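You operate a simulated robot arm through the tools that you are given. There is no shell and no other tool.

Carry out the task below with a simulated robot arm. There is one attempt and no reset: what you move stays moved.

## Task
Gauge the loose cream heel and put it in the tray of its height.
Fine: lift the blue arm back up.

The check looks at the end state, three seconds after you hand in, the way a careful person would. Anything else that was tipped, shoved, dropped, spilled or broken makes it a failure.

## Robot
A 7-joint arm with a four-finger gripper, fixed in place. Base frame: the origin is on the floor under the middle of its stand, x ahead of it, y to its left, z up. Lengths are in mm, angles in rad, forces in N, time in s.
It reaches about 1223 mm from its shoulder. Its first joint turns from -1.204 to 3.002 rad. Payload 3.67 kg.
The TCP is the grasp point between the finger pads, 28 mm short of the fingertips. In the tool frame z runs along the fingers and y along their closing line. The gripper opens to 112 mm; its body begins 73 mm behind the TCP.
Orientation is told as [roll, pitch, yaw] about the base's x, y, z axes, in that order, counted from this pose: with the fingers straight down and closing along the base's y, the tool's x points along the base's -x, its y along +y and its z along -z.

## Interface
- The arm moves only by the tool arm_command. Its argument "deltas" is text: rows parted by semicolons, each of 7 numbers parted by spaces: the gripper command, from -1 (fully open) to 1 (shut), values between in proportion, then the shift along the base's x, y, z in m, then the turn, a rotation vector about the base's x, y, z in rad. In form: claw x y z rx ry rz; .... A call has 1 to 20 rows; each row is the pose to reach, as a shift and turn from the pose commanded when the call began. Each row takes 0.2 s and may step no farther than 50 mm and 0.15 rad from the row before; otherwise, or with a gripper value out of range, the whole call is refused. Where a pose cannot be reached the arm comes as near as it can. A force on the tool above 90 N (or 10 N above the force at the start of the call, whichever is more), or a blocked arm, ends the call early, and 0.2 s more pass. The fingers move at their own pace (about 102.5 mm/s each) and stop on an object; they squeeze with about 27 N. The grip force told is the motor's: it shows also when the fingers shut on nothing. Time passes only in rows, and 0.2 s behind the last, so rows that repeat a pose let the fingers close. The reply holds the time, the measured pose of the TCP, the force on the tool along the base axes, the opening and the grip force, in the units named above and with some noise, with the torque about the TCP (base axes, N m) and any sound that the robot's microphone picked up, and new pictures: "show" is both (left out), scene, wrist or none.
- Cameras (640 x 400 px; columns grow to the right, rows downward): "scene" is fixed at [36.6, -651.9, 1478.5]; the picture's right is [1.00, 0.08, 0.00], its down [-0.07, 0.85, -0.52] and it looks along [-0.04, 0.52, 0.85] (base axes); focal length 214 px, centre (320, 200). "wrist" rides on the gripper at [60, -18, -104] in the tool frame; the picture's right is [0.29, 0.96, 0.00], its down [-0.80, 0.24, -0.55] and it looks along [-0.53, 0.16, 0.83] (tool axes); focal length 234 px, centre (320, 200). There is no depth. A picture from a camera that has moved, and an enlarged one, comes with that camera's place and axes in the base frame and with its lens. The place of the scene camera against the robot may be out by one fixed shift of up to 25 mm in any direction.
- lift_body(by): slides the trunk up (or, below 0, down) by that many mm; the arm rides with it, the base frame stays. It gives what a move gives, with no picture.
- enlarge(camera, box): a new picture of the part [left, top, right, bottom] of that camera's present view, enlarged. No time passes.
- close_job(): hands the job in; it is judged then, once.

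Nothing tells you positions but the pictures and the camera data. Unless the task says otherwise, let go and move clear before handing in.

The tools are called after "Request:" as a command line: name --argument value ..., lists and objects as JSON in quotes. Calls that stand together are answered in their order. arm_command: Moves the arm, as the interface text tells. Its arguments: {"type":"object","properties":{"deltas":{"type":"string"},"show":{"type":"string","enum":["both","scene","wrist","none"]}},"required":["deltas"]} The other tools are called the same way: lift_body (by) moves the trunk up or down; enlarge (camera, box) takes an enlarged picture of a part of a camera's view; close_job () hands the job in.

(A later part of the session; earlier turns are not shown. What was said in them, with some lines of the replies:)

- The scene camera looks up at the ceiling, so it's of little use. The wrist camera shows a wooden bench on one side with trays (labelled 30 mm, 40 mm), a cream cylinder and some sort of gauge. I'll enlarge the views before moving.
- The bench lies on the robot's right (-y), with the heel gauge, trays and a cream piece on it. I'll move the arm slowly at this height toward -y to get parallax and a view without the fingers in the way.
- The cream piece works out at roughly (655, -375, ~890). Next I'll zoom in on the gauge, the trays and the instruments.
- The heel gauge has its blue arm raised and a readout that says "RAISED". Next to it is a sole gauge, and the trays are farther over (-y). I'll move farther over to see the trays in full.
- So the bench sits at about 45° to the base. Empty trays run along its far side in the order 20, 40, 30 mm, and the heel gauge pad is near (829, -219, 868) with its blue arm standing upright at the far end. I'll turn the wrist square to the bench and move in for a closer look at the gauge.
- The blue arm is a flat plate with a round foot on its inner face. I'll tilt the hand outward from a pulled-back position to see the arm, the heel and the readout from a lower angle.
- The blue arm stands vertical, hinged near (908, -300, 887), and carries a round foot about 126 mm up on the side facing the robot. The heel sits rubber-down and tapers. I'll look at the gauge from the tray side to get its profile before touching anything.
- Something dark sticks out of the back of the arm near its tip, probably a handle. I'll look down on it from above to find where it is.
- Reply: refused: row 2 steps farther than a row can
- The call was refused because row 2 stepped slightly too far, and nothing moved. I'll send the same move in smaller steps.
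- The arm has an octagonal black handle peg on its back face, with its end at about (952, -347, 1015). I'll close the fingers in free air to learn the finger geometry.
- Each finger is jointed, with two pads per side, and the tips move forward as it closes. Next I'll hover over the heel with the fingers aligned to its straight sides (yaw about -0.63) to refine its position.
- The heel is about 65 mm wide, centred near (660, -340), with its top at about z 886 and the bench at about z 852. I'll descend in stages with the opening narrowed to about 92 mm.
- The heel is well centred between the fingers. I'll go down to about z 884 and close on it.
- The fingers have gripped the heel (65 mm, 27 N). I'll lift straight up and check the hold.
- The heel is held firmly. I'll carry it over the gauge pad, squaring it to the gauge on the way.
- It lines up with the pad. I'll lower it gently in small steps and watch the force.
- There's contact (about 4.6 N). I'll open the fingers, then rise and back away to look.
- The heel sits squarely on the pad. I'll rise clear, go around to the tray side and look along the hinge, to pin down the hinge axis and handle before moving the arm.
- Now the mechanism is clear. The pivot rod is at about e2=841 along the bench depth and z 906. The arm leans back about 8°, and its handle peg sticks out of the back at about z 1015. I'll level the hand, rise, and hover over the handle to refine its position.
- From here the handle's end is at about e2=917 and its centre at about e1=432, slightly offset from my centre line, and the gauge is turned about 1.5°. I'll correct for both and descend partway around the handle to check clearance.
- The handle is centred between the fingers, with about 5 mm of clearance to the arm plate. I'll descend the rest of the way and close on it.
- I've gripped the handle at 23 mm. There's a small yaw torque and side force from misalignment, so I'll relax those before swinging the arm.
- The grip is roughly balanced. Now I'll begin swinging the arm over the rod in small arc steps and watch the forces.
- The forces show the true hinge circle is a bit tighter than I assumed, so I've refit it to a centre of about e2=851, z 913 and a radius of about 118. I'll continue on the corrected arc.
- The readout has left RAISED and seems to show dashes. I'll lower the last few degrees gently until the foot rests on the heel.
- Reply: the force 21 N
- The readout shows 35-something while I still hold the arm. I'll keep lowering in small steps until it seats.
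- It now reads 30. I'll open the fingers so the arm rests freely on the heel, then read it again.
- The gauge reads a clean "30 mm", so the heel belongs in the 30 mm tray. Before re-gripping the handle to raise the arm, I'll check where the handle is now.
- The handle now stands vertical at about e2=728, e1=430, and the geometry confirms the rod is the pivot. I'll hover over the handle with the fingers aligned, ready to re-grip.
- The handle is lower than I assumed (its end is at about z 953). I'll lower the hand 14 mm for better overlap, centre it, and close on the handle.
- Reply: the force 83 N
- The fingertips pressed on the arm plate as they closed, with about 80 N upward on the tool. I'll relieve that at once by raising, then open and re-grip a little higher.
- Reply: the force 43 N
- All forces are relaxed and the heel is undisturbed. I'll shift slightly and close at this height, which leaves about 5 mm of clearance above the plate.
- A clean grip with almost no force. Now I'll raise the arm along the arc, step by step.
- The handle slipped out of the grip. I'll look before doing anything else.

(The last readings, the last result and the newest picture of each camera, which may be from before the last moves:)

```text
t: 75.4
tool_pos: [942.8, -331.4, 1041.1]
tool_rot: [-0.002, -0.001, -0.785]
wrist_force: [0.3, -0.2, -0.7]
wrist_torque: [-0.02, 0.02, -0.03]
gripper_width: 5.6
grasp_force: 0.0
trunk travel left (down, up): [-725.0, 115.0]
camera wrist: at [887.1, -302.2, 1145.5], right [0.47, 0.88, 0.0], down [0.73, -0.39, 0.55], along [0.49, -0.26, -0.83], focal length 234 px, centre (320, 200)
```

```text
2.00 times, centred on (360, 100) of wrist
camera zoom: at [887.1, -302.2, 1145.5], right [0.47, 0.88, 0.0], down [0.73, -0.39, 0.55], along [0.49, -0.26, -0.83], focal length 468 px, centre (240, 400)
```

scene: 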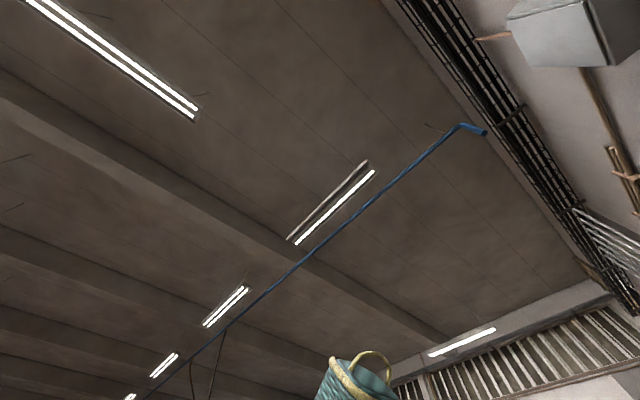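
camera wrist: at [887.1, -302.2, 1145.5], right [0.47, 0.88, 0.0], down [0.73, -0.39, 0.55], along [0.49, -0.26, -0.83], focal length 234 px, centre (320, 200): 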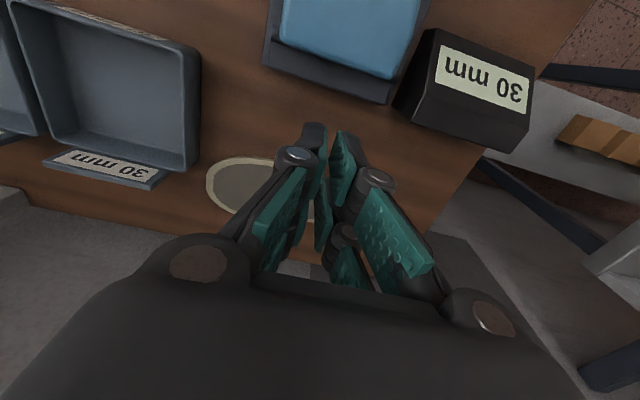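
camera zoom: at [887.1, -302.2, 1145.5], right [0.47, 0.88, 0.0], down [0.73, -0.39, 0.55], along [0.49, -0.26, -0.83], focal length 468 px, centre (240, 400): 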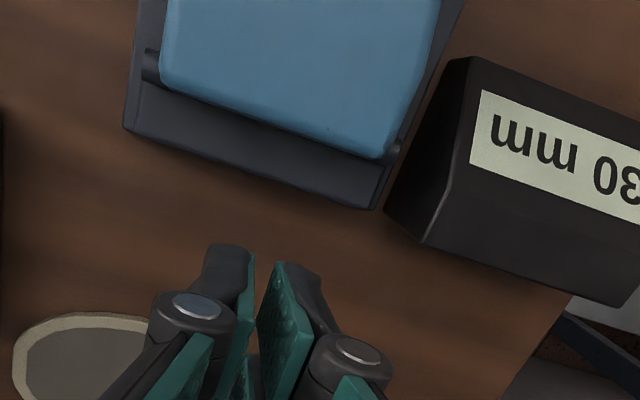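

The arm dropped back onto the heel and the display still reads 30 mm, so nothing shifted. The grip crept along the handle while I moved slowly. I'll go back over the handle, re-grip, and raise in one quicker, smooth arc.

Request:
arm_command --deltas "0.3 -0.03 0.03 0.005 0 0 0; 0.0 -0.06 0.06 0.005 0 0 0; -0.07 -0.09 0.09 0 0 0 0; -0.07 -0.1053 0.106 0 0 0 0; -0.07 -0.1053 0.106 0 0 0 0" --show "wrist"

Request:
enlarge --camera "wrist" --box '[230, 50, 410, 230]'

```text
t: 76.6
tool_pos: [837.8, -228.4, 1041.8]
tool_rot: [-0.002, 0.0, -0.784]
wrist_force: [-0.8, -0.1, -0.1]
wrist_torque: [0.05, 0.0, 0.0]
gripper_width: 59.9
grasp_force: 0.2
trunk travel left (down, up): [-725.0, 115.0]
camera wrist: at [783.0, -198.1, 1144.7], right [0.47, 0.88, 0.0], down [0.73, -0.39, 0.55], along [0.49, -0.26, -0.83], focal length 234 px, centre (320, 200)
```

wrist: 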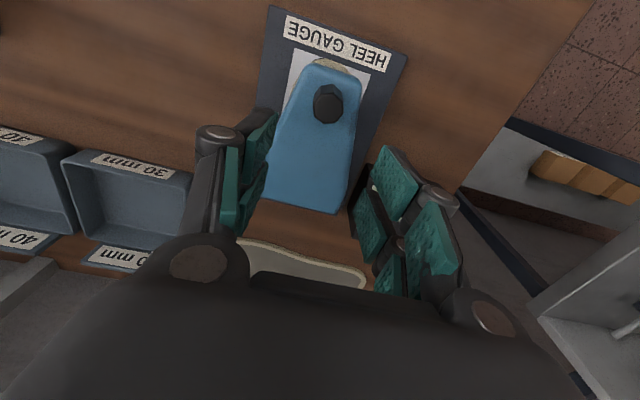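

```text
2.22 times, centred on (320, 140) of wrist
camera zoom: at [783.0, -198.1, 1144.7], right [0.47, 0.88, 0.0], down [0.73, -0.39, 0.55], along [0.49, -0.26, -0.83], focal length 520 px, centre (320, 333)
```

zoom: 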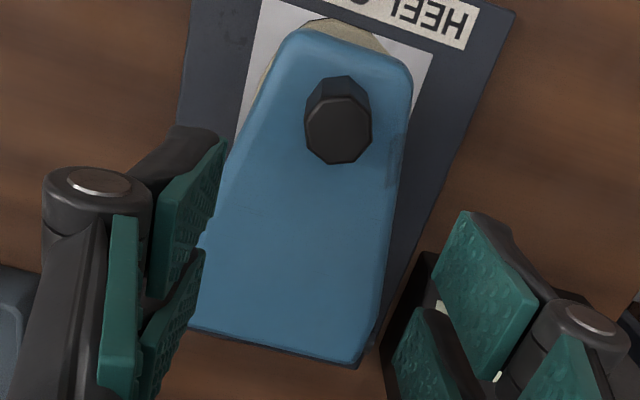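

Request:
arm_command --deltas "-0.07 -0.0025 0.0011 -0.03 0 0 0; -0.07 -0.0025 0.0011 -0.06 0 0 0; -0.07 -0.0025 0.0011 -0.0727 0 0 0; 0.2 -0.0025 0.0011 -0.0727 0 0 0; 0.5 -0.0025 0.0011 -0.0727 0 0 0; 1.0 -0.0025 0.0011 -0.0727 0 0 0; 1.0 -0.0025 0.0011 -0.0727 0 0 0" --show "wrist"

Request:
enlarge --camera "wrist" --box '[230, 50, 410, 230]'

```text
t: 78.2
tool_pos: [837.8, -227.6, 969.2]
tool_rot: [-0.002, -0.001, -0.786]
wrist_force: [1.3, 2.5, 0.9]
wrist_torque: [-0.06, -0.14, -0.04]
gripper_width: 23.1
grasp_force: 45.3
trunk travel left (down, up): [-725.0, 115.0]
camera wrist: at [781.2, -197.5, 1073.1], right [0.47, 0.88, 0.0], down [0.73, -0.39, 0.55], along [0.49, -0.26, -0.83], focal length 234 px, centre (320, 200)
```

wrist: 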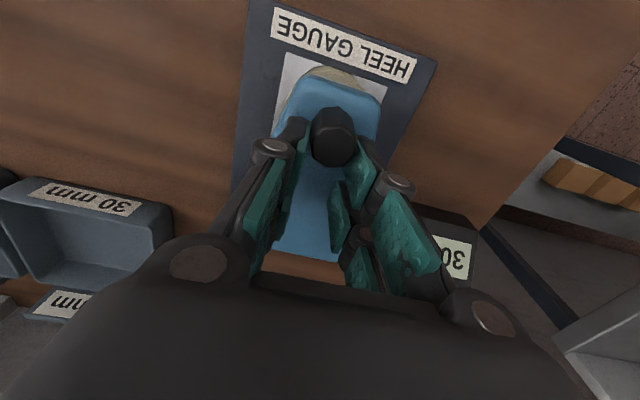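

```text
2.22 times, centred on (320, 140) of wrist
camera zoom: at [781.2, -197.5, 1073.1], right [0.47, 0.88, 0.0], down [0.73, -0.39, 0.55], along [0.49, -0.26, -0.83], focal length 520 px, centre (320, 333)
```

zoom: 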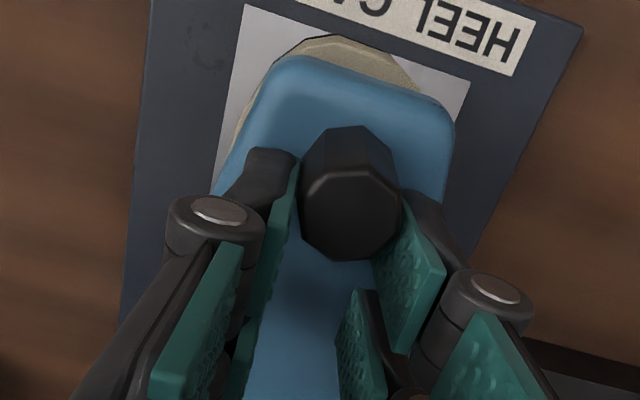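

The handle is near the edge of the pads. I'll open, shift 8 mm toward the robot so it sits mid-pad, and re-close.

Request:
arm_command --deltas "0.4 0 0 0.001 0 0 0; 0.0 0 0 0.0015 0 0 0; 0.0 -0.003 0.003 0.0015 0 0 0; 0.0 -0.0057 0.0057 0.0015 0 0 0; 0.3 -0.0057 0.0057 0.0015 0 0 0; 0.5 -0.0057 0.0057 0.0015 0 0 0; 1.0 -0.0057 0.0057 0.0015 0 0 0; 1.0 -0.0057 0.0057 0.0015 0 0 0" --show "wrist"

Request:
enlarge --camera "wrist" --box '[230, 50, 410, 230]'

```text
t: 80.0
tool_pos: [828.2, -219.8, 970.4]
tool_rot: [-0.001, 0.0, -0.787]
wrist_force: [3.5, 1.9, 0.3]
wrist_torque: [0.0, -0.14, -0.12]
gripper_width: 23.2
grasp_force: 45.1
trunk travel left (down, up): [-725.0, 115.0]
camera wrist: at [773.0, -189.4, 1074.2], right [0.47, 0.88, 0.0], down [0.73, -0.39, 0.55], along [0.49, -0.26, -0.83], focal length 234 px, centre (320, 200)
```

wrist: 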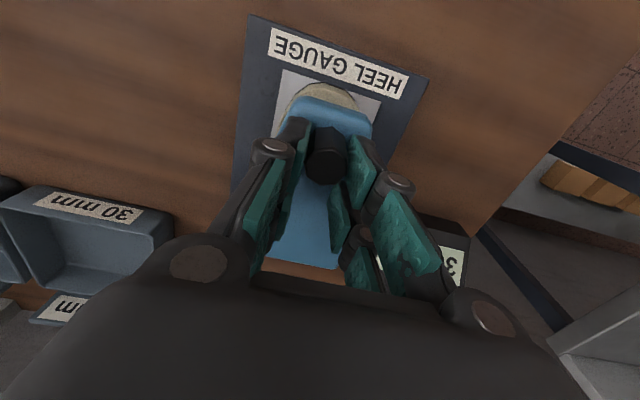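

```text
2.22 times, centred on (320, 140) of wrist
camera zoom: at [773.0, -189.4, 1074.2], right [0.47, 0.88, 0.0], down [0.73, -0.39, 0.55], along [0.49, -0.26, -0.83], focal length 520 px, centre (320, 333)
```

zoom: 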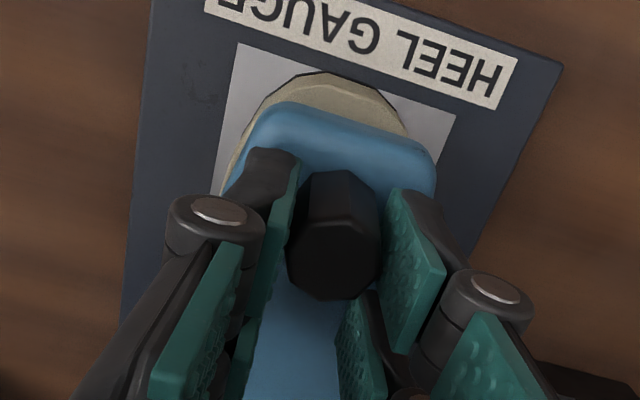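

The handle is now mid-pad with negligible force. I'll raise the arm in one continuous arc to just past vertical.

Request:
arm_command --deltas "1 0.0038 -0.0038 0.0118 0 0 0; 1 0.0103 -0.0103 0.0265 0 0 0; 1 0.0192 -0.0192 0.0415 0 0 0; 1 0.0297 -0.0297 0.0542 0 0 0; 1 0.0414 -0.0414 0.0645 0 0 0; 1 0.054 -0.054 0.0721 0 0 0; 1 0.0675 -0.0675 0.0768 0 0 0; 1 0.081 -0.081 0.0786 0 0 0; 1 0.0948 -0.0948 0.0773 0 0 0; 1 0.1083 -0.1083 0.073 0 0 0; 1 0.1196 -0.1196 0.0668 0 0 0; 1 0.1276 -0.1276 0.0606 0 0 0; 1 0.1276 -0.1276 0.0606 0 0 0" --show "wrist"

Request:
enlarge --camera "wrist" --box '[230, 0, 510, 200]'

```text
t: 82.8
tool_pos: [958.5, -348.4, 1032.3]
tool_rot: [-0.002, -0.001, -0.785]
wrist_force: [3.5, 3.5, 10.9]
wrist_torque: [0.69, 0.69, -0.11]
gripper_width: 22.7
grasp_force: 44.5
trunk travel left (down, up): [-725.0, 115.0]
camera wrist: at [902.3, -318.7, 1135.9], right [0.47, 0.88, 0.0], down [0.73, -0.39, 0.56], along [0.49, -0.26, -0.83], focal length 234 px, centre (320, 200)
```

wrist: 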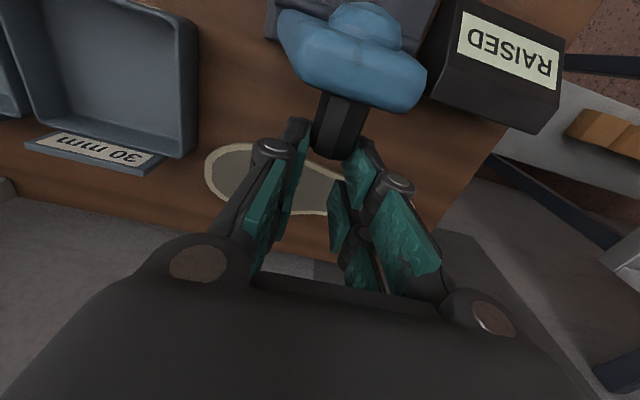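

```text
2.00 times, centred on (370, 100) of wrist
camera zoom: at [902.3, -318.7, 1135.9], right [0.47, 0.88, 0.0], down [0.73, -0.39, 0.56], along [0.49, -0.26, -0.83], focal length 468 px, centre (220, 400)
```

zoom: 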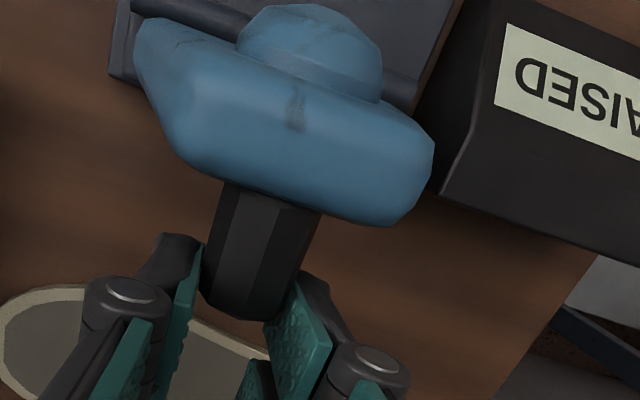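

The arm is roughly vertical and reads RAISED, though not yet leaning back against its stop. I'll nudge it farther back.

Request:
arm_command --deltas "1 0.0028 -0.0028 0 0 0 0; 1 0.0057 -0.0057 0 0 0 0; 1 0.0057 -0.0057 0 0 0 0" --show "wrist"

Request:
enlarge --camera "wrist" --box '[230, 0, 510, 200]'

```text
t: 83.6
tool_pos: [963.4, -353.5, 1028.0]
tool_rot: [-0.003, 0.003, -0.786]
wrist_force: [-10.6, 10.6, -10.0]
wrist_torque: [0.75, 0.75, 0.03]
gripper_width: 22.9
grasp_force: 45.3
trunk travel left (down, up): [-725.0, 115.0]
camera wrist: at [907.1, -323.0, 1133.0], right [0.47, 0.88, 0.0], down [0.74, -0.39, 0.55], along [0.48, -0.26, -0.83], focal length 234 px, centre (320, 200)
```

wrist: 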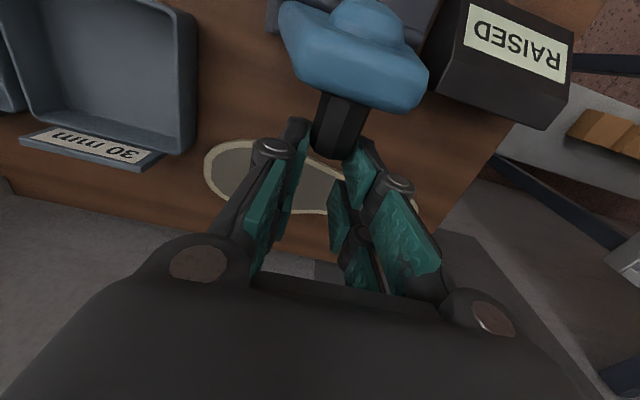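

```text
2.00 times, centred on (370, 100) of wrist
camera zoom: at [907.1, -323.0, 1133.0], right [0.47, 0.88, 0.0], down [0.74, -0.39, 0.55], along [0.48, -0.26, -0.83], focal length 468 px, centre (220, 400)
```

zoom: 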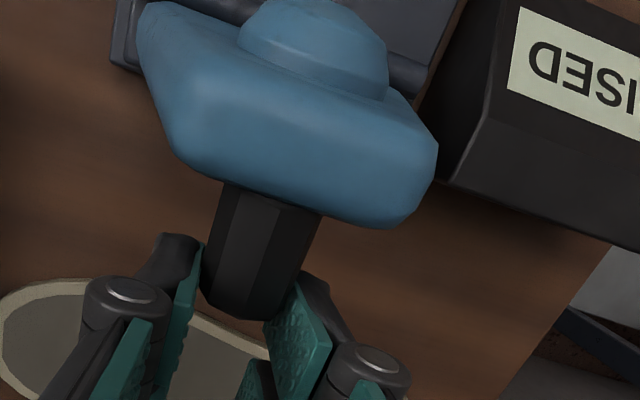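

Request:
arm_command --deltas "1 0.0028 -0.0028 -0.003 0 0 0; 1 0.0057 -0.0057 -0.006 0 0 0; 1 0.0085 -0.0085 -0.008 0 0 0; 1 0.0085 -0.0085 -0.008 0 0 0" --show "wrist"

Request:
enlarge --camera "wrist" --box '[230, 0, 510, 200]'

```text
t: 84.6
tool_pos: [968.3, -360.1, 1024.5]
tool_rot: [-0.001, -0.001, -0.784]
wrist_force: [-24.6, 19.0, 0.1]
wrist_torque: [0.42, 0.42, 0.09]
gripper_width: 22.4
grasp_force: 44.5
trunk travel left (down, up): [-725.0, 115.0]
camera wrist: at [913.7, -330.1, 1129.1], right [0.47, 0.88, 0.0], down [0.73, -0.39, 0.55], along [0.49, -0.26, -0.83], focal length 234 px, centre (320, 200)
```

wrist: 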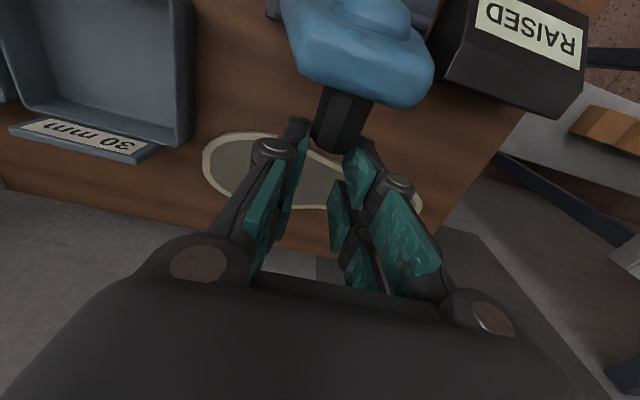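

```text
2.00 times, centred on (370, 100) of wrist
camera zoom: at [913.7, -330.1, 1129.1], right [0.47, 0.88, 0.0], down [0.73, -0.39, 0.55], along [0.49, -0.26, -0.83], focal length 468 px, centre (220, 400)
```

zoom: 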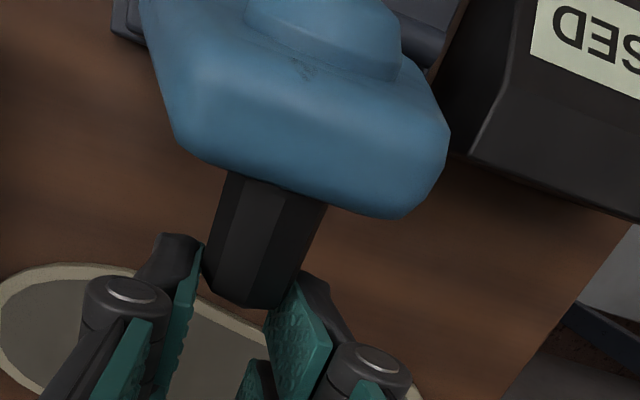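

The resistance is rising (about 30 N) and the handle end is back at its original position, so the arm is against its stop. I'll ease off slightly and open the fingers.

Request:
arm_command --deltas "1 -0.002 0.002 0 0 0 0; 0.6 -0.003 0.003 0 0 0 0; 0.2 -0.003 0.003 0 0 0 0; -0.1 -0.003 0.003 0 0 0 0; -0.1 -0.003 0.003 0 0 0 0" --show "wrist"

Request:
enlarge --camera "wrist" --box '[230, 0, 510, 200]'

```text
t: 85.8
tool_pos: [967.3, -360.0, 1022.0]
tool_rot: [0.0, -0.001, -0.785]
wrist_force: [0.2, 0.8, -0.9]
wrist_torque: [0.0, 0.04, 0.0]
gripper_width: 61.5
grasp_force: 0.1
trunk travel left (down, up): [-725.0, 115.0]
camera wrist: at [912.4, -329.1, 1125.7], right [0.47, 0.88, 0.0], down [0.73, -0.39, 0.55], along [0.49, -0.26, -0.83], focal length 234 px, centre (320, 200)
```

wrist: 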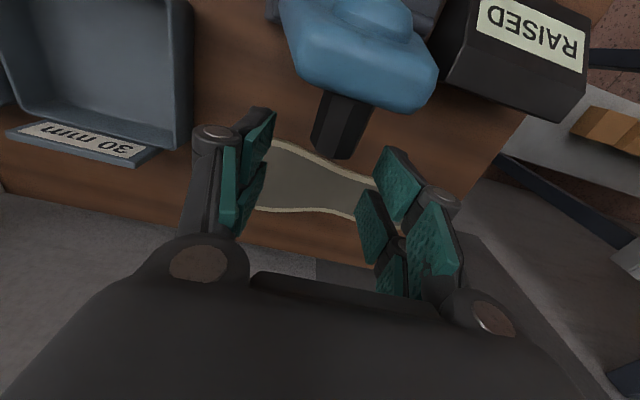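

```text
2.00 times, centred on (370, 100) of wrist
camera zoom: at [912.4, -329.1, 1125.7], right [0.47, 0.88, 0.0], down [0.73, -0.39, 0.55], along [0.49, -0.26, -0.83], focal length 468 px, centre (220, 400)
```

zoom: 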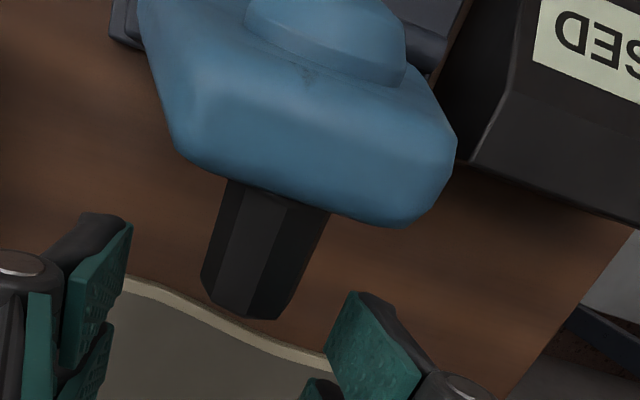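

The arm stays up against its stop and reads RAISED. I'll rise clear of the handle and go back to look at the heel on the pad.

Request:
arm_command --deltas "-0.1 0 0 0.03 0 0 0; -0.1 0 0 0.075 0 0 0; -0.1 0 0 0.12 0 0 0; -0.1 -0.03 0.03 0.13 0 0 0; -0.3 -0.06 0.06 0.13 0 0 0; -0.64 -0.09 0.09 0.13 0 0 0; -0.64 -0.12 0.118 0.12 0 0 0; -0.64 -0.133 0.1315 0.08 0 0 0; -0.64 -0.133 0.1315 0.05 0 0 0; -0.64 -0.133 0.1315 0.05 0 0 0" --show "wrist"

Request:
enlarge --camera "wrist" --box '[230, 50, 450, 250]'

```text
t: 88.0
tool_pos: [833.1, -228.4, 1073.2]
tool_rot: [-0.001, 0.001, -0.785]
wrist_force: [0.0, 0.0, -0.7]
wrist_torque: [0.01, -0.01, 0.0]
gripper_width: 91.6
grasp_force: 0.1
trunk travel left (down, up): [-725.0, 115.0]
camera wrist: at [777.8, -198.5, 1177.7], right [0.47, 0.88, 0.0], down [0.73, -0.39, 0.55], along [0.49, -0.26, -0.83], focal length 234 px, centre (320, 200)
```

wrist: 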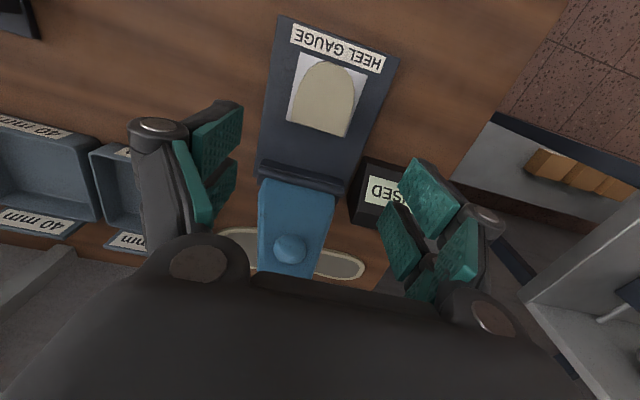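

```text
2.00 times, centred on (340, 150) of wrist
camera zoom: at [777.8, -198.5, 1177.7], right [0.47, 0.88, 0.0], down [0.73, -0.39, 0.55], along [0.49, -0.26, -0.83], focal length 468 px, centre (280, 300)
```

zoom: 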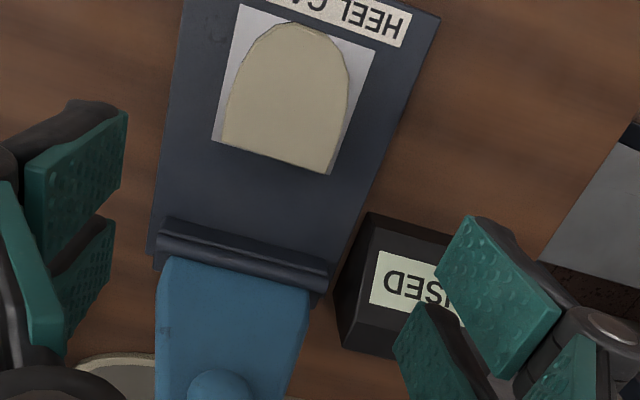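

The heel is still square on the pad and the blue arm is up. I'll descend and pick up the heel the same way as before.

Request:
arm_command --deltas "-0.64 0.0011 0.0011 -0.04 0 0 0; -0.64 0.0011 0.0011 -0.085 0 0 0; -0.64 0.0011 0.0011 -0.125 0 0 0; -0.64 0.0011 0.0011 -0.155 0 0 0; -0.64 0.0011 0.0011 -0.1736 0 0 0; -0.64 0.0011 0.0011 -0.1736 0 0 0" --show "wrist"

```text
t: 89.4
tool_pos: [832.7, -227.1, 899.1]
tool_rot: [0.001, -0.001, -0.785]
wrist_force: [-0.2, -0.2, 0.4]
wrist_torque: [-0.03, -0.02, -0.01]
gripper_width: 92.1
grasp_force: 0.2
trunk travel left (down, up): [-725.0, 115.0]
camera wrist: at [776.8, -196.3, 1003.1], right [0.47, 0.88, 0.0], down [0.73, -0.39, 0.55], along [0.49, -0.26, -0.83], focal length 234 px, centre (320, 200)
```

wrist: 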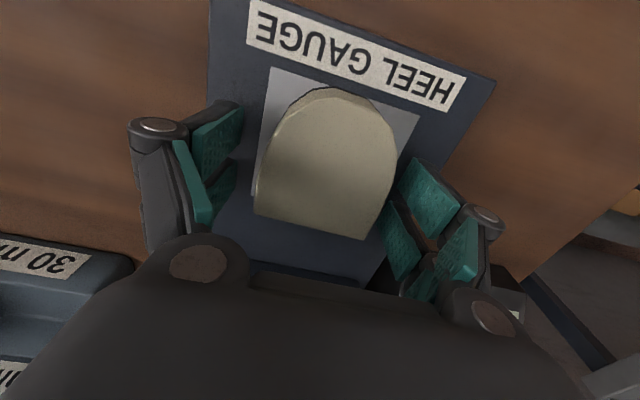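

Request:
arm_command --deltas "-0.3 0 0 0 0 0 0; 0.0 0 0 0 0 0 0; 0.4 0 0 0 0 0 0; 0.9 0 0 0 0 0 0; 0.9 0 0 0 0 0 0; 0.9 0 0 0.01 0 0 0; 0.9 0 0 0.03 0 0 0; 0.9 0 0 0.03 0 0 0" --show "wrist"

```text
t: 91.2
tool_pos: [835.2, -226.9, 928.0]
tool_rot: [-0.001, 0.001, -0.786]
wrist_force: [-0.1, -0.5, -1.8]
wrist_torque: [-0.08, -0.01, 0.04]
gripper_width: 64.9
grasp_force: 26.9
trunk travel left (down, up): [-725.0, 115.0]
camera wrist: at [779.5, -197.1, 1032.1], right [0.47, 0.88, 0.0], down [0.73, -0.39, 0.55], along [0.49, -0.26, -0.83], focal length 234 px, centre (320, 200)
```

wrist: 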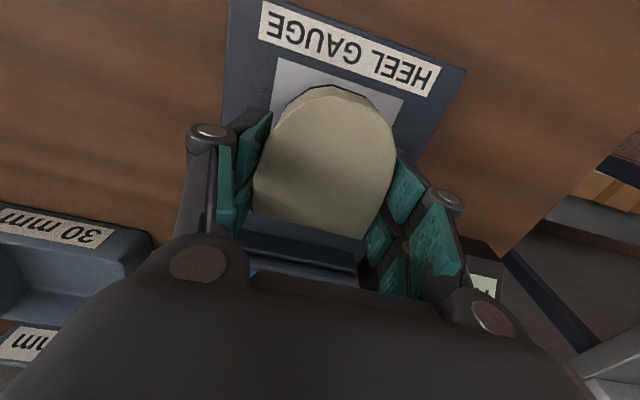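

The heel is held. I'll rise well above the blue arm and move across toward the 30 mm tray to view it.

Request:
arm_command --deltas "0.9 0 0 0.04 0 0 0; 0.9 0 0 0.085 0 0 0; 0.9 0 0 0.13 0 0 0; 0.9 0 0 0.175 0 0 0; 0.9 0 0 0.2015 0 0 0; 0.9 -0.01 -0.038 0.2015 0 0 0; 0.9 -0.02 -0.076 0.2015 0 0 0; 0.9 -0.03 -0.114 0.2015 0 0 0; 0.9 -0.04 -0.152 0.2015 0 0 0; 0.9 -0.05 -0.19 0.2015 0 0 0; 0.9 -0.0608 -0.2291 0.2015 0 0 0; 0.9 -0.0608 -0.2291 0.2015 0 0 0" --show "wrist"

```text
t: 93.8
tool_pos: [774.4, -453.3, 1133.6]
tool_rot: [-0.003, -0.001, -0.785]
wrist_force: [0.2, 0.6, -0.8]
wrist_torque: [-0.08, 0.02, -0.01]
gripper_width: 65.0
grasp_force: 27.4
trunk travel left (down, up): [-725.0, 115.0]
camera wrist: at [718.8, -423.0, 1237.4], right [0.47, 0.88, 0.0], down [0.73, -0.39, 0.55], along [0.49, -0.26, -0.83], focal length 234 px, centre (320, 200)
```

wrist: 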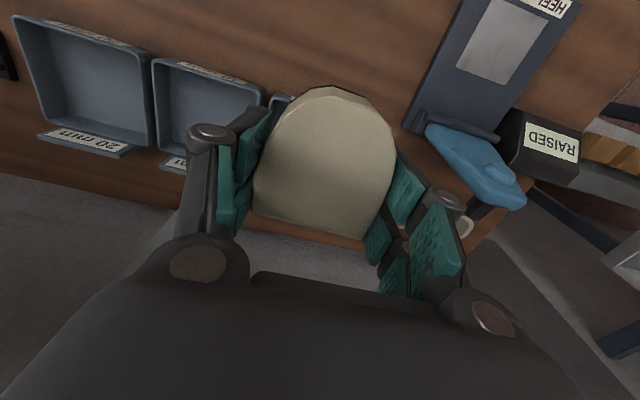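

The 30 mm tray is hidden behind the held heel from here. I'll move slightly beyond it so it shows at the top of the picture.

Request:
arm_command --deltas "0.9 0.025 -0.024 0 0 0 0; 0.9 0.05 -0.048 0 0 0 0; 0.9 0.075 -0.072 0 0 0 0; 0.9 0.101 -0.0974 0 0 0 0; 0.9 0.101 -0.0974 0 0 0 0" --show "wrist"

Request:
enlarge --camera "wrist" --box '[200, 0, 440, 150]'

```text
t: 95.0
tool_pos: [877.2, -553.8, 1132.8]
tool_rot: [-0.002, -0.002, -0.786]
wrist_force: [-0.3, 0.7, -1.4]
wrist_torque: [-0.02, -0.02, 0.0]
gripper_width: 64.9
grasp_force: 27.2
trunk travel left (down, up): [-725.0, 115.0]
camera wrist: at [820.9, -523.5, 1236.3], right [0.47, 0.88, 0.0], down [0.73, -0.39, 0.55], along [0.49, -0.26, -0.83], focal length 234 px, centre (320, 200)
```

wrist: 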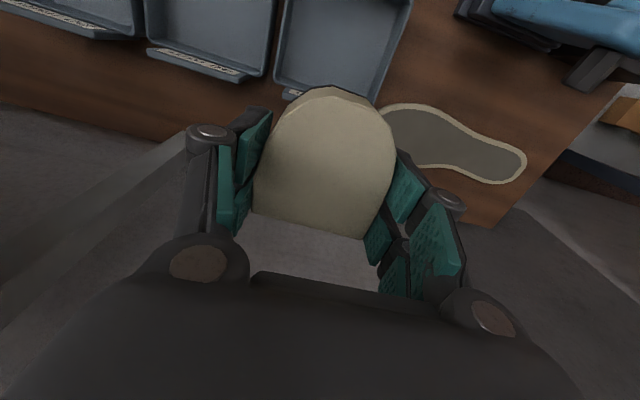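

```text
2.67 times, centred on (320, 75) of wrist
camera zoom: at [820.9, -523.5, 1236.3], right [0.47, 0.88, 0.0], down [0.73, -0.39, 0.55], along [0.49, -0.26, -0.83], focal length 624 px, centre (320, 533)
```

zoom: 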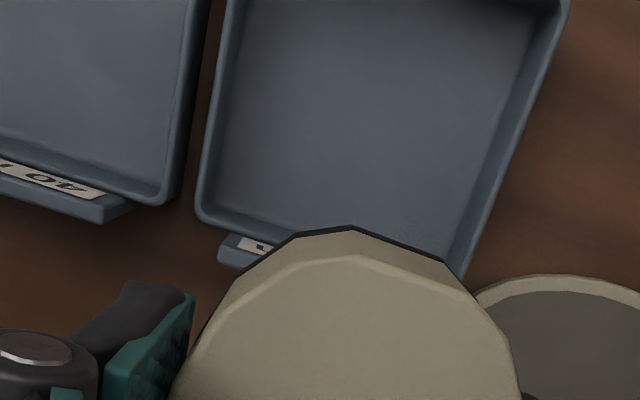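

The tray spans e1 from about 164 to 303 and e2 from about 877 to 999. I'll centre the heel over it and descend partway.

Request:
arm_command --deltas "0.9 -0.02 0.023 0 0 0 0; 0.9 -0.0403 0.0459 0 0 0 0; 0.9 -0.0403 0.0459 -0.04 0 0 0; 0.9 -0.0403 0.0459 -0.085 0 0 0; 0.9 -0.0403 0.0459 -0.13 0 0 0; 0.9 -0.0403 0.0459 -0.165 0 0 0; 0.9 -0.0403 0.0459 -0.165 0 0 0" --show "wrist"

Request:
enlarge --camera "wrist" --box '[150, 0, 490, 290]'

```text
t: 96.6
tool_pos: [831.7, -508.2, 968.3]
tool_rot: [-0.003, -0.002, -0.786]
wrist_force: [-0.4, 0.8, -1.2]
wrist_torque: [-0.01, 0.01, -0.03]
gripper_width: 65.1
grasp_force: 27.3
trunk travel left (down, up): [-725.0, 115.0]
camera wrist: at [777.0, -477.7, 1072.4], right [0.47, 0.88, 0.0], down [0.73, -0.39, 0.55], along [0.49, -0.26, -0.83], focal length 234 px, centre (320, 200)
```

wrist: 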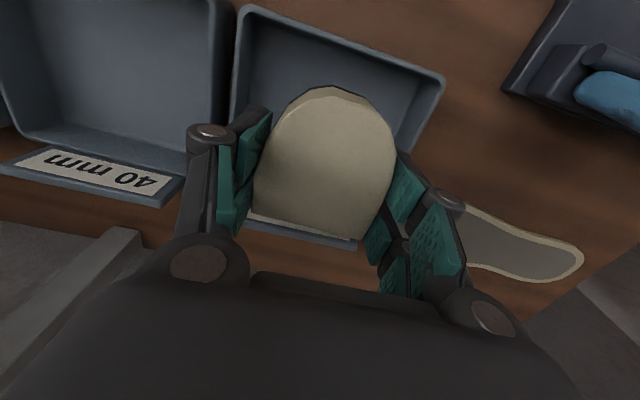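

```text
1.38 times, centred on (320, 145) of wrist
camera zoom: at [777.0, -477.7, 1072.4], right [0.47, 0.88, 0.0], down [0.73, -0.39, 0.55], along [0.49, -0.26, -0.83], focal length 323 px, centre (320, 276)
```

zoom: 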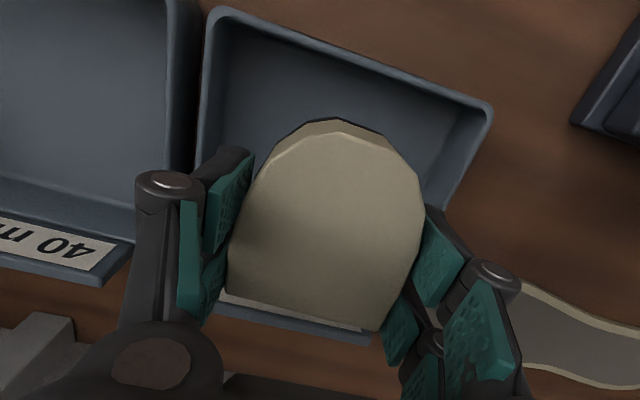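

Centred well left to right. I'll shift 6 mm deeper into the tray and lower gently to the floor.

Request:
arm_command --deltas "0.9 0.0042 -0.0042 -0.015 0 0 0; 0.9 0.0042 -0.0042 -0.04 0 0 0; 0.9 0.0042 -0.0042 -0.06 0 0 0; 0.9 0.0042 -0.0042 -0.06 0 0 0" --show "wrist"

```text
t: 97.6
tool_pos: [839.7, -512.1, 904.9]
tool_rot: [-0.002, -0.002, -0.786]
wrist_force: [-0.7, 0.5, -1.0]
wrist_torque: [-0.02, 0.0, 0.02]
gripper_width: 65.2
grasp_force: 27.5
trunk travel left (down, up): [-725.0, 115.0]
camera wrist: at [784.6, -482.3, 1008.7], right [0.47, 0.88, 0.0], down [0.73, -0.39, 0.55], along [0.49, -0.26, -0.83], focal length 234 px, centre (320, 200)
```

wrist: 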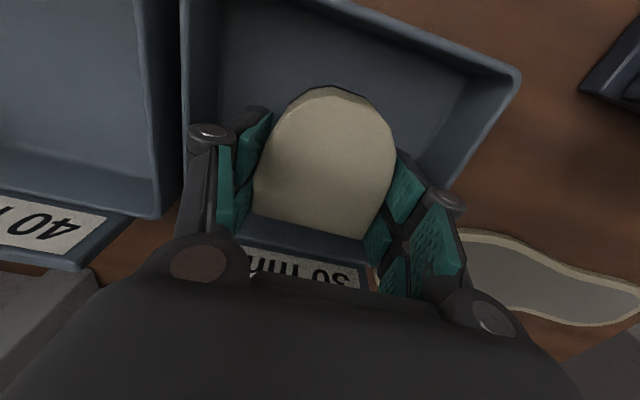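

Request:
arm_command --deltas "0.9 0 0 -0.004 0 0 0; 0.9 0 0 -0.008 0 0 0; 0.9 0 0 -0.008 0 0 0" --show "none"

Request:
arm_command --deltas "0.9 0 0 -0.002 0 0 0; 0.9 0 0 -0.002 0 0 0" --show "none"

Request:
arm_command --deltas "0.9 0 0 -0.002 0 0 0; 0.9 0 0 -0.002 0 0 0" --show "none"

```text
t: 98.4
tool_pos: [839.5, -511.5, 897.6]
tool_rot: [-0.001, 0.002, -0.786]
wrist_force: [-0.2, 0.2, -2.0]
wrist_torque: [0.0, -0.03, 0.0]
gripper_width: 65.3
grasp_force: 27.2
trunk travel left (down, up): [-725.0, 115.0]
```

```text
t: 99.0
tool_pos: [839.3, -512.0, 894.8]
tool_rot: [-0.002, 0.001, -0.785]
wrist_force: [-0.9, -0.2, -0.9]
wrist_torque: [-0.01, 0.0, 0.0]
gripper_width: 65.1
grasp_force: 26.6
trunk travel left (down, up): [-725.0, 115.0]
```

```text
t: 99.6
tool_pos: [839.8, -512.9, 892.2]
tool_rot: [-0.002, 0.0, -0.786]
wrist_force: [0.5, -0.4, -1.6]
wrist_torque: [-0.01, -0.04, -0.02]
gripper_width: 65.2
grasp_force: 26.8
trunk travel left (down, up): [-725.0, 115.0]
```

Request:
arm_command --deltas "0.9 0 0 -0.0015 0 0 0; 0.9 0 0 -0.0015 0 0 0" --show "none"

Request:
arm_command --deltas "0.9 0 0 -0.0015 0 0 0; 0.9 0 0 -0.0015 0 0 0" --show "none"

```text
t: 100.2
tool_pos: [838.9, -512.3, 892.1]
tool_rot: [-0.001, 0.0, -0.785]
wrist_force: [0.1, -0.2, -0.8]
wrist_torque: [-0.01, 0.0, 0.01]
gripper_width: 65.0
grasp_force: 26.9
trunk travel left (down, up): [-725.0, 115.0]
```

```text
t: 100.8
tool_pos: [838.0, -511.4, 890.1]
tool_rot: [-0.002, 0.0, -0.785]
wrist_force: [0.2, -0.2, -0.7]
wrist_torque: [-0.02, 0.02, 0.0]
gripper_width: 65.2
grasp_force: 26.9
trunk travel left (down, up): [-725.0, 115.0]
```

Request:
arm_command --deltas "0.9 0 0 -0.0015 0 0 0; 0.9 0 0 -0.0015 0 0 0" --show "none"

Request:
arm_command --deltas "0.9 0 0 -0.0015 0 0 0; 0.9 0 0 -0.0015 0 0 0" --show "none"

```text
t: 101.4
tool_pos: [838.5, -512.3, 889.2]
tool_rot: [-0.002, 0.0, -0.786]
wrist_force: [-0.1, 0.9, -0.4]
wrist_torque: [0.0, -0.03, 0.02]
gripper_width: 65.4
grasp_force: 27.3
trunk travel left (down, up): [-725.0, 115.0]
```

```text
t: 102.0
tool_pos: [838.8, -511.6, 889.9]
tool_rot: [0.001, 0.0, -0.785]
wrist_force: [-0.9, -2.2, 8.2]
wrist_torque: [0.14, 0.16, 0.02]
gripper_width: 64.8
grasp_force: 26.7
trunk travel left (down, up): [-725.0, 115.0]
```

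The heel has touched the tray floor. I'll open the fingers just enough to clear it and rise straight up.

Request:
arm_command --deltas "0.0 0 0 0.001 0 0 0; -0.2 0 0 0.001 0 0 0; -0.38 0 0 0.001 0 0 0; -0.38 0 0 0.001 0 0 0" --show "wrist"

```text
t: 103.0
tool_pos: [840.1, -511.7, 888.1]
tool_rot: [-0.003, -0.001, -0.785]
wrist_force: [-0.2, -0.2, 0.5]
wrist_torque: [0.0, 0.04, 0.01]
gripper_width: 77.5
grasp_force: 0.0
trunk travel left (down, up): [-725.0, 115.0]
camera wrist: at [784.3, -481.6, 993.1], right [0.47, 0.88, 0.0], down [0.73, -0.39, 0.55], along [0.49, -0.26, -0.83], focal length 234 px, centre (320, 200)
```

wrist: 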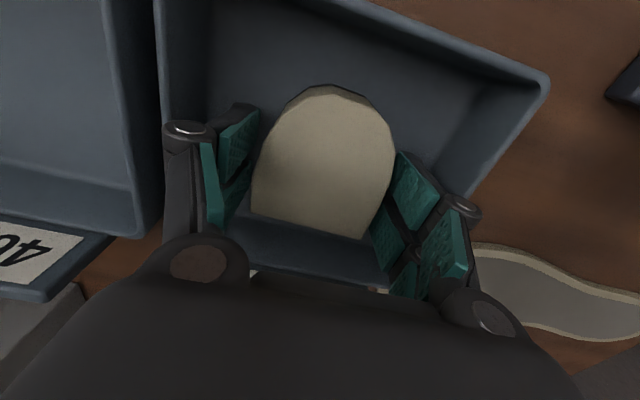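

The heel is released in the 30 mm tray. I'll rise straight up and check everything.

Request:
arm_command --deltas "-0.38 0 0 0.015 0 0 0; -0.38 0 0 0.045 0 0 0; -0.38 0 0 0.09 0 0 0; -0.38 0 0 0.135 0 0 0; -0.38 0 0 0.18 0 0 0; -0.38 0 0 0.225 0 0 0; -0.6 -0.03 0.03 0.25 0 0 0; -0.8 -0.06 0.06 0.25 0 0 0; -1 -0.09 0.09 0.25 0 0 0; -1 -0.12 0.12 0.25 0 0 0; -1 -0.12 0.12 0.25 0 0 0" --show "wrist"

Request:
enlarge --camera "wrist" --box '[210, 60, 430, 260]'

```text
t: 105.4
tool_pos: [720.9, -393.0, 1135.9]
tool_rot: [-0.001, 0.003, -0.784]
wrist_force: [0.6, -0.1, -0.4]
wrist_torque: [0.0, 0.03, -0.03]
gripper_width: 112.0
grasp_force: 0.1
trunk travel left (down, up): [-725.0, 115.0]
camera wrist: at [666.5, -361.9, 1241.3], right [0.47, 0.88, 0.0], down [0.73, -0.4, 0.55], along [0.49, -0.26, -0.83], focal length 234 px, centre (320, 200)
```

wrist: 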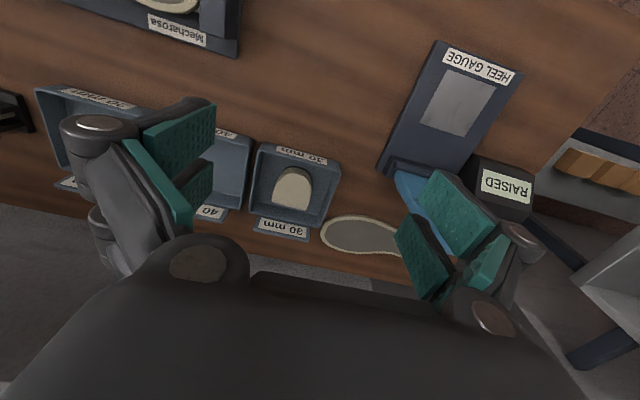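

```text
2.00 times, centred on (320, 160) of wrist
camera zoom: at [666.5, -361.9, 1241.3], right [0.47, 0.88, 0.0], down [0.73, -0.4, 0.55], along [0.49, -0.26, -0.83], focal length 468 px, centre (320, 280)
```

zoom: 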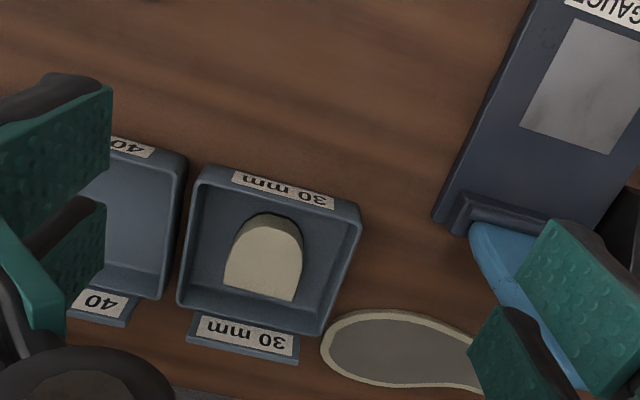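

The heel lies in the 30 mm tray. I'll retreat to the earlier viewpoint to compare the gauge and blue arm with how they were at the start.

Request:
arm_command --deltas "-1 -0.005 0.04 0.003 0 0 0; -1 -0.01 0.08 0.006 0 0 0; -1 -0.015 0.12 0.009 0 0 0; -1 -0.02 0.16 0.012 0 0 0; -1 -0.025 0.2 0.015 0 0 0; -1 -0.0302 0.2324 0.0169 0 0 0; -1 -0.0302 0.2324 0.0169 0 0 0" --show "wrist"

Request:
enlarge --camera "wrist" --box '[220, 110, 440, 290]'

```text
t: 107.0
tool_pos: [692.1, -159.8, 1153.8]
tool_rot: [-0.002, 0.003, -0.787]
wrist_force: [-0.6, 0.0, -0.3]
wrist_torque: [0.03, 0.02, 0.02]
gripper_width: 111.8
grasp_force: 0.1
trunk travel left (down, up): [-725.0, 115.0]
camera wrist: at [636.2, -130.1, 1258.6], right [0.47, 0.88, 0.0], down [0.73, -0.39, 0.55], along [0.49, -0.26, -0.83], focal length 234 px, centre (320, 200)
```

wrist: 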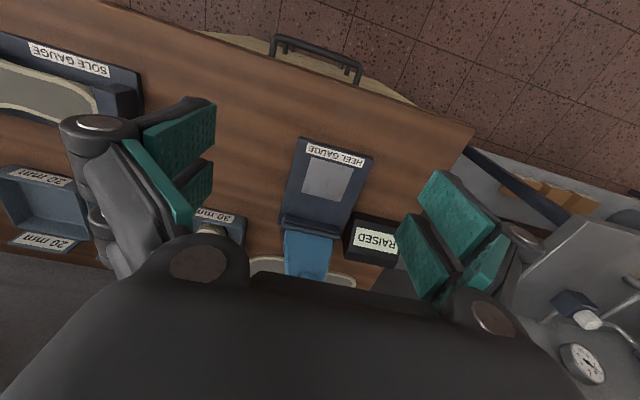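

```text
2.22 times, centred on (330, 200) of wrist
camera zoom: at [636.2, -130.1, 1258.6], right [0.47, 0.88, 0.0], down [0.73, -0.39, 0.55], along [0.49, -0.26, -0.83], focal length 520 px, centre (298, 200)
```

zoom: 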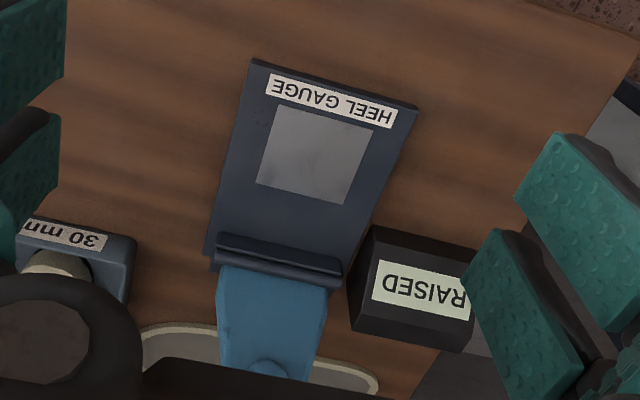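

From the same viewpoint as at the start, the gauge hasn't moved. The blue arm is fully raised ("RAISED"), the pad is empty, the heel is in the 30 mm tray matching its 30 mm reading, and the gripper is open and clear. Handing in.

Request:
close_job

```text
The job is handed in.
```

The heel measured 30 mm on the gauge and is now in the 30 mm tray. The blue arm is back up against its stop, and the display reads RAISED. I've handed the job in.

- **Arm dropped once:** on my first try at raising the blue arm, the handle slipped out of the grip and the arm fell back onto the heel. The display still read 30 mm and the heel hadn't moved, so I gripped the handle again and raised it in one smooth move.
- **Fingers pressed on the arm:** while re-gripping the handle, the fingertips briefly pushed down on the blue arm with about 80 N. I eased off straight away.

In a last look from an earlier viewpoint, the gauge and the arm were where they started. I saw nothing else moved, and the gripper is open and clear of the bench.
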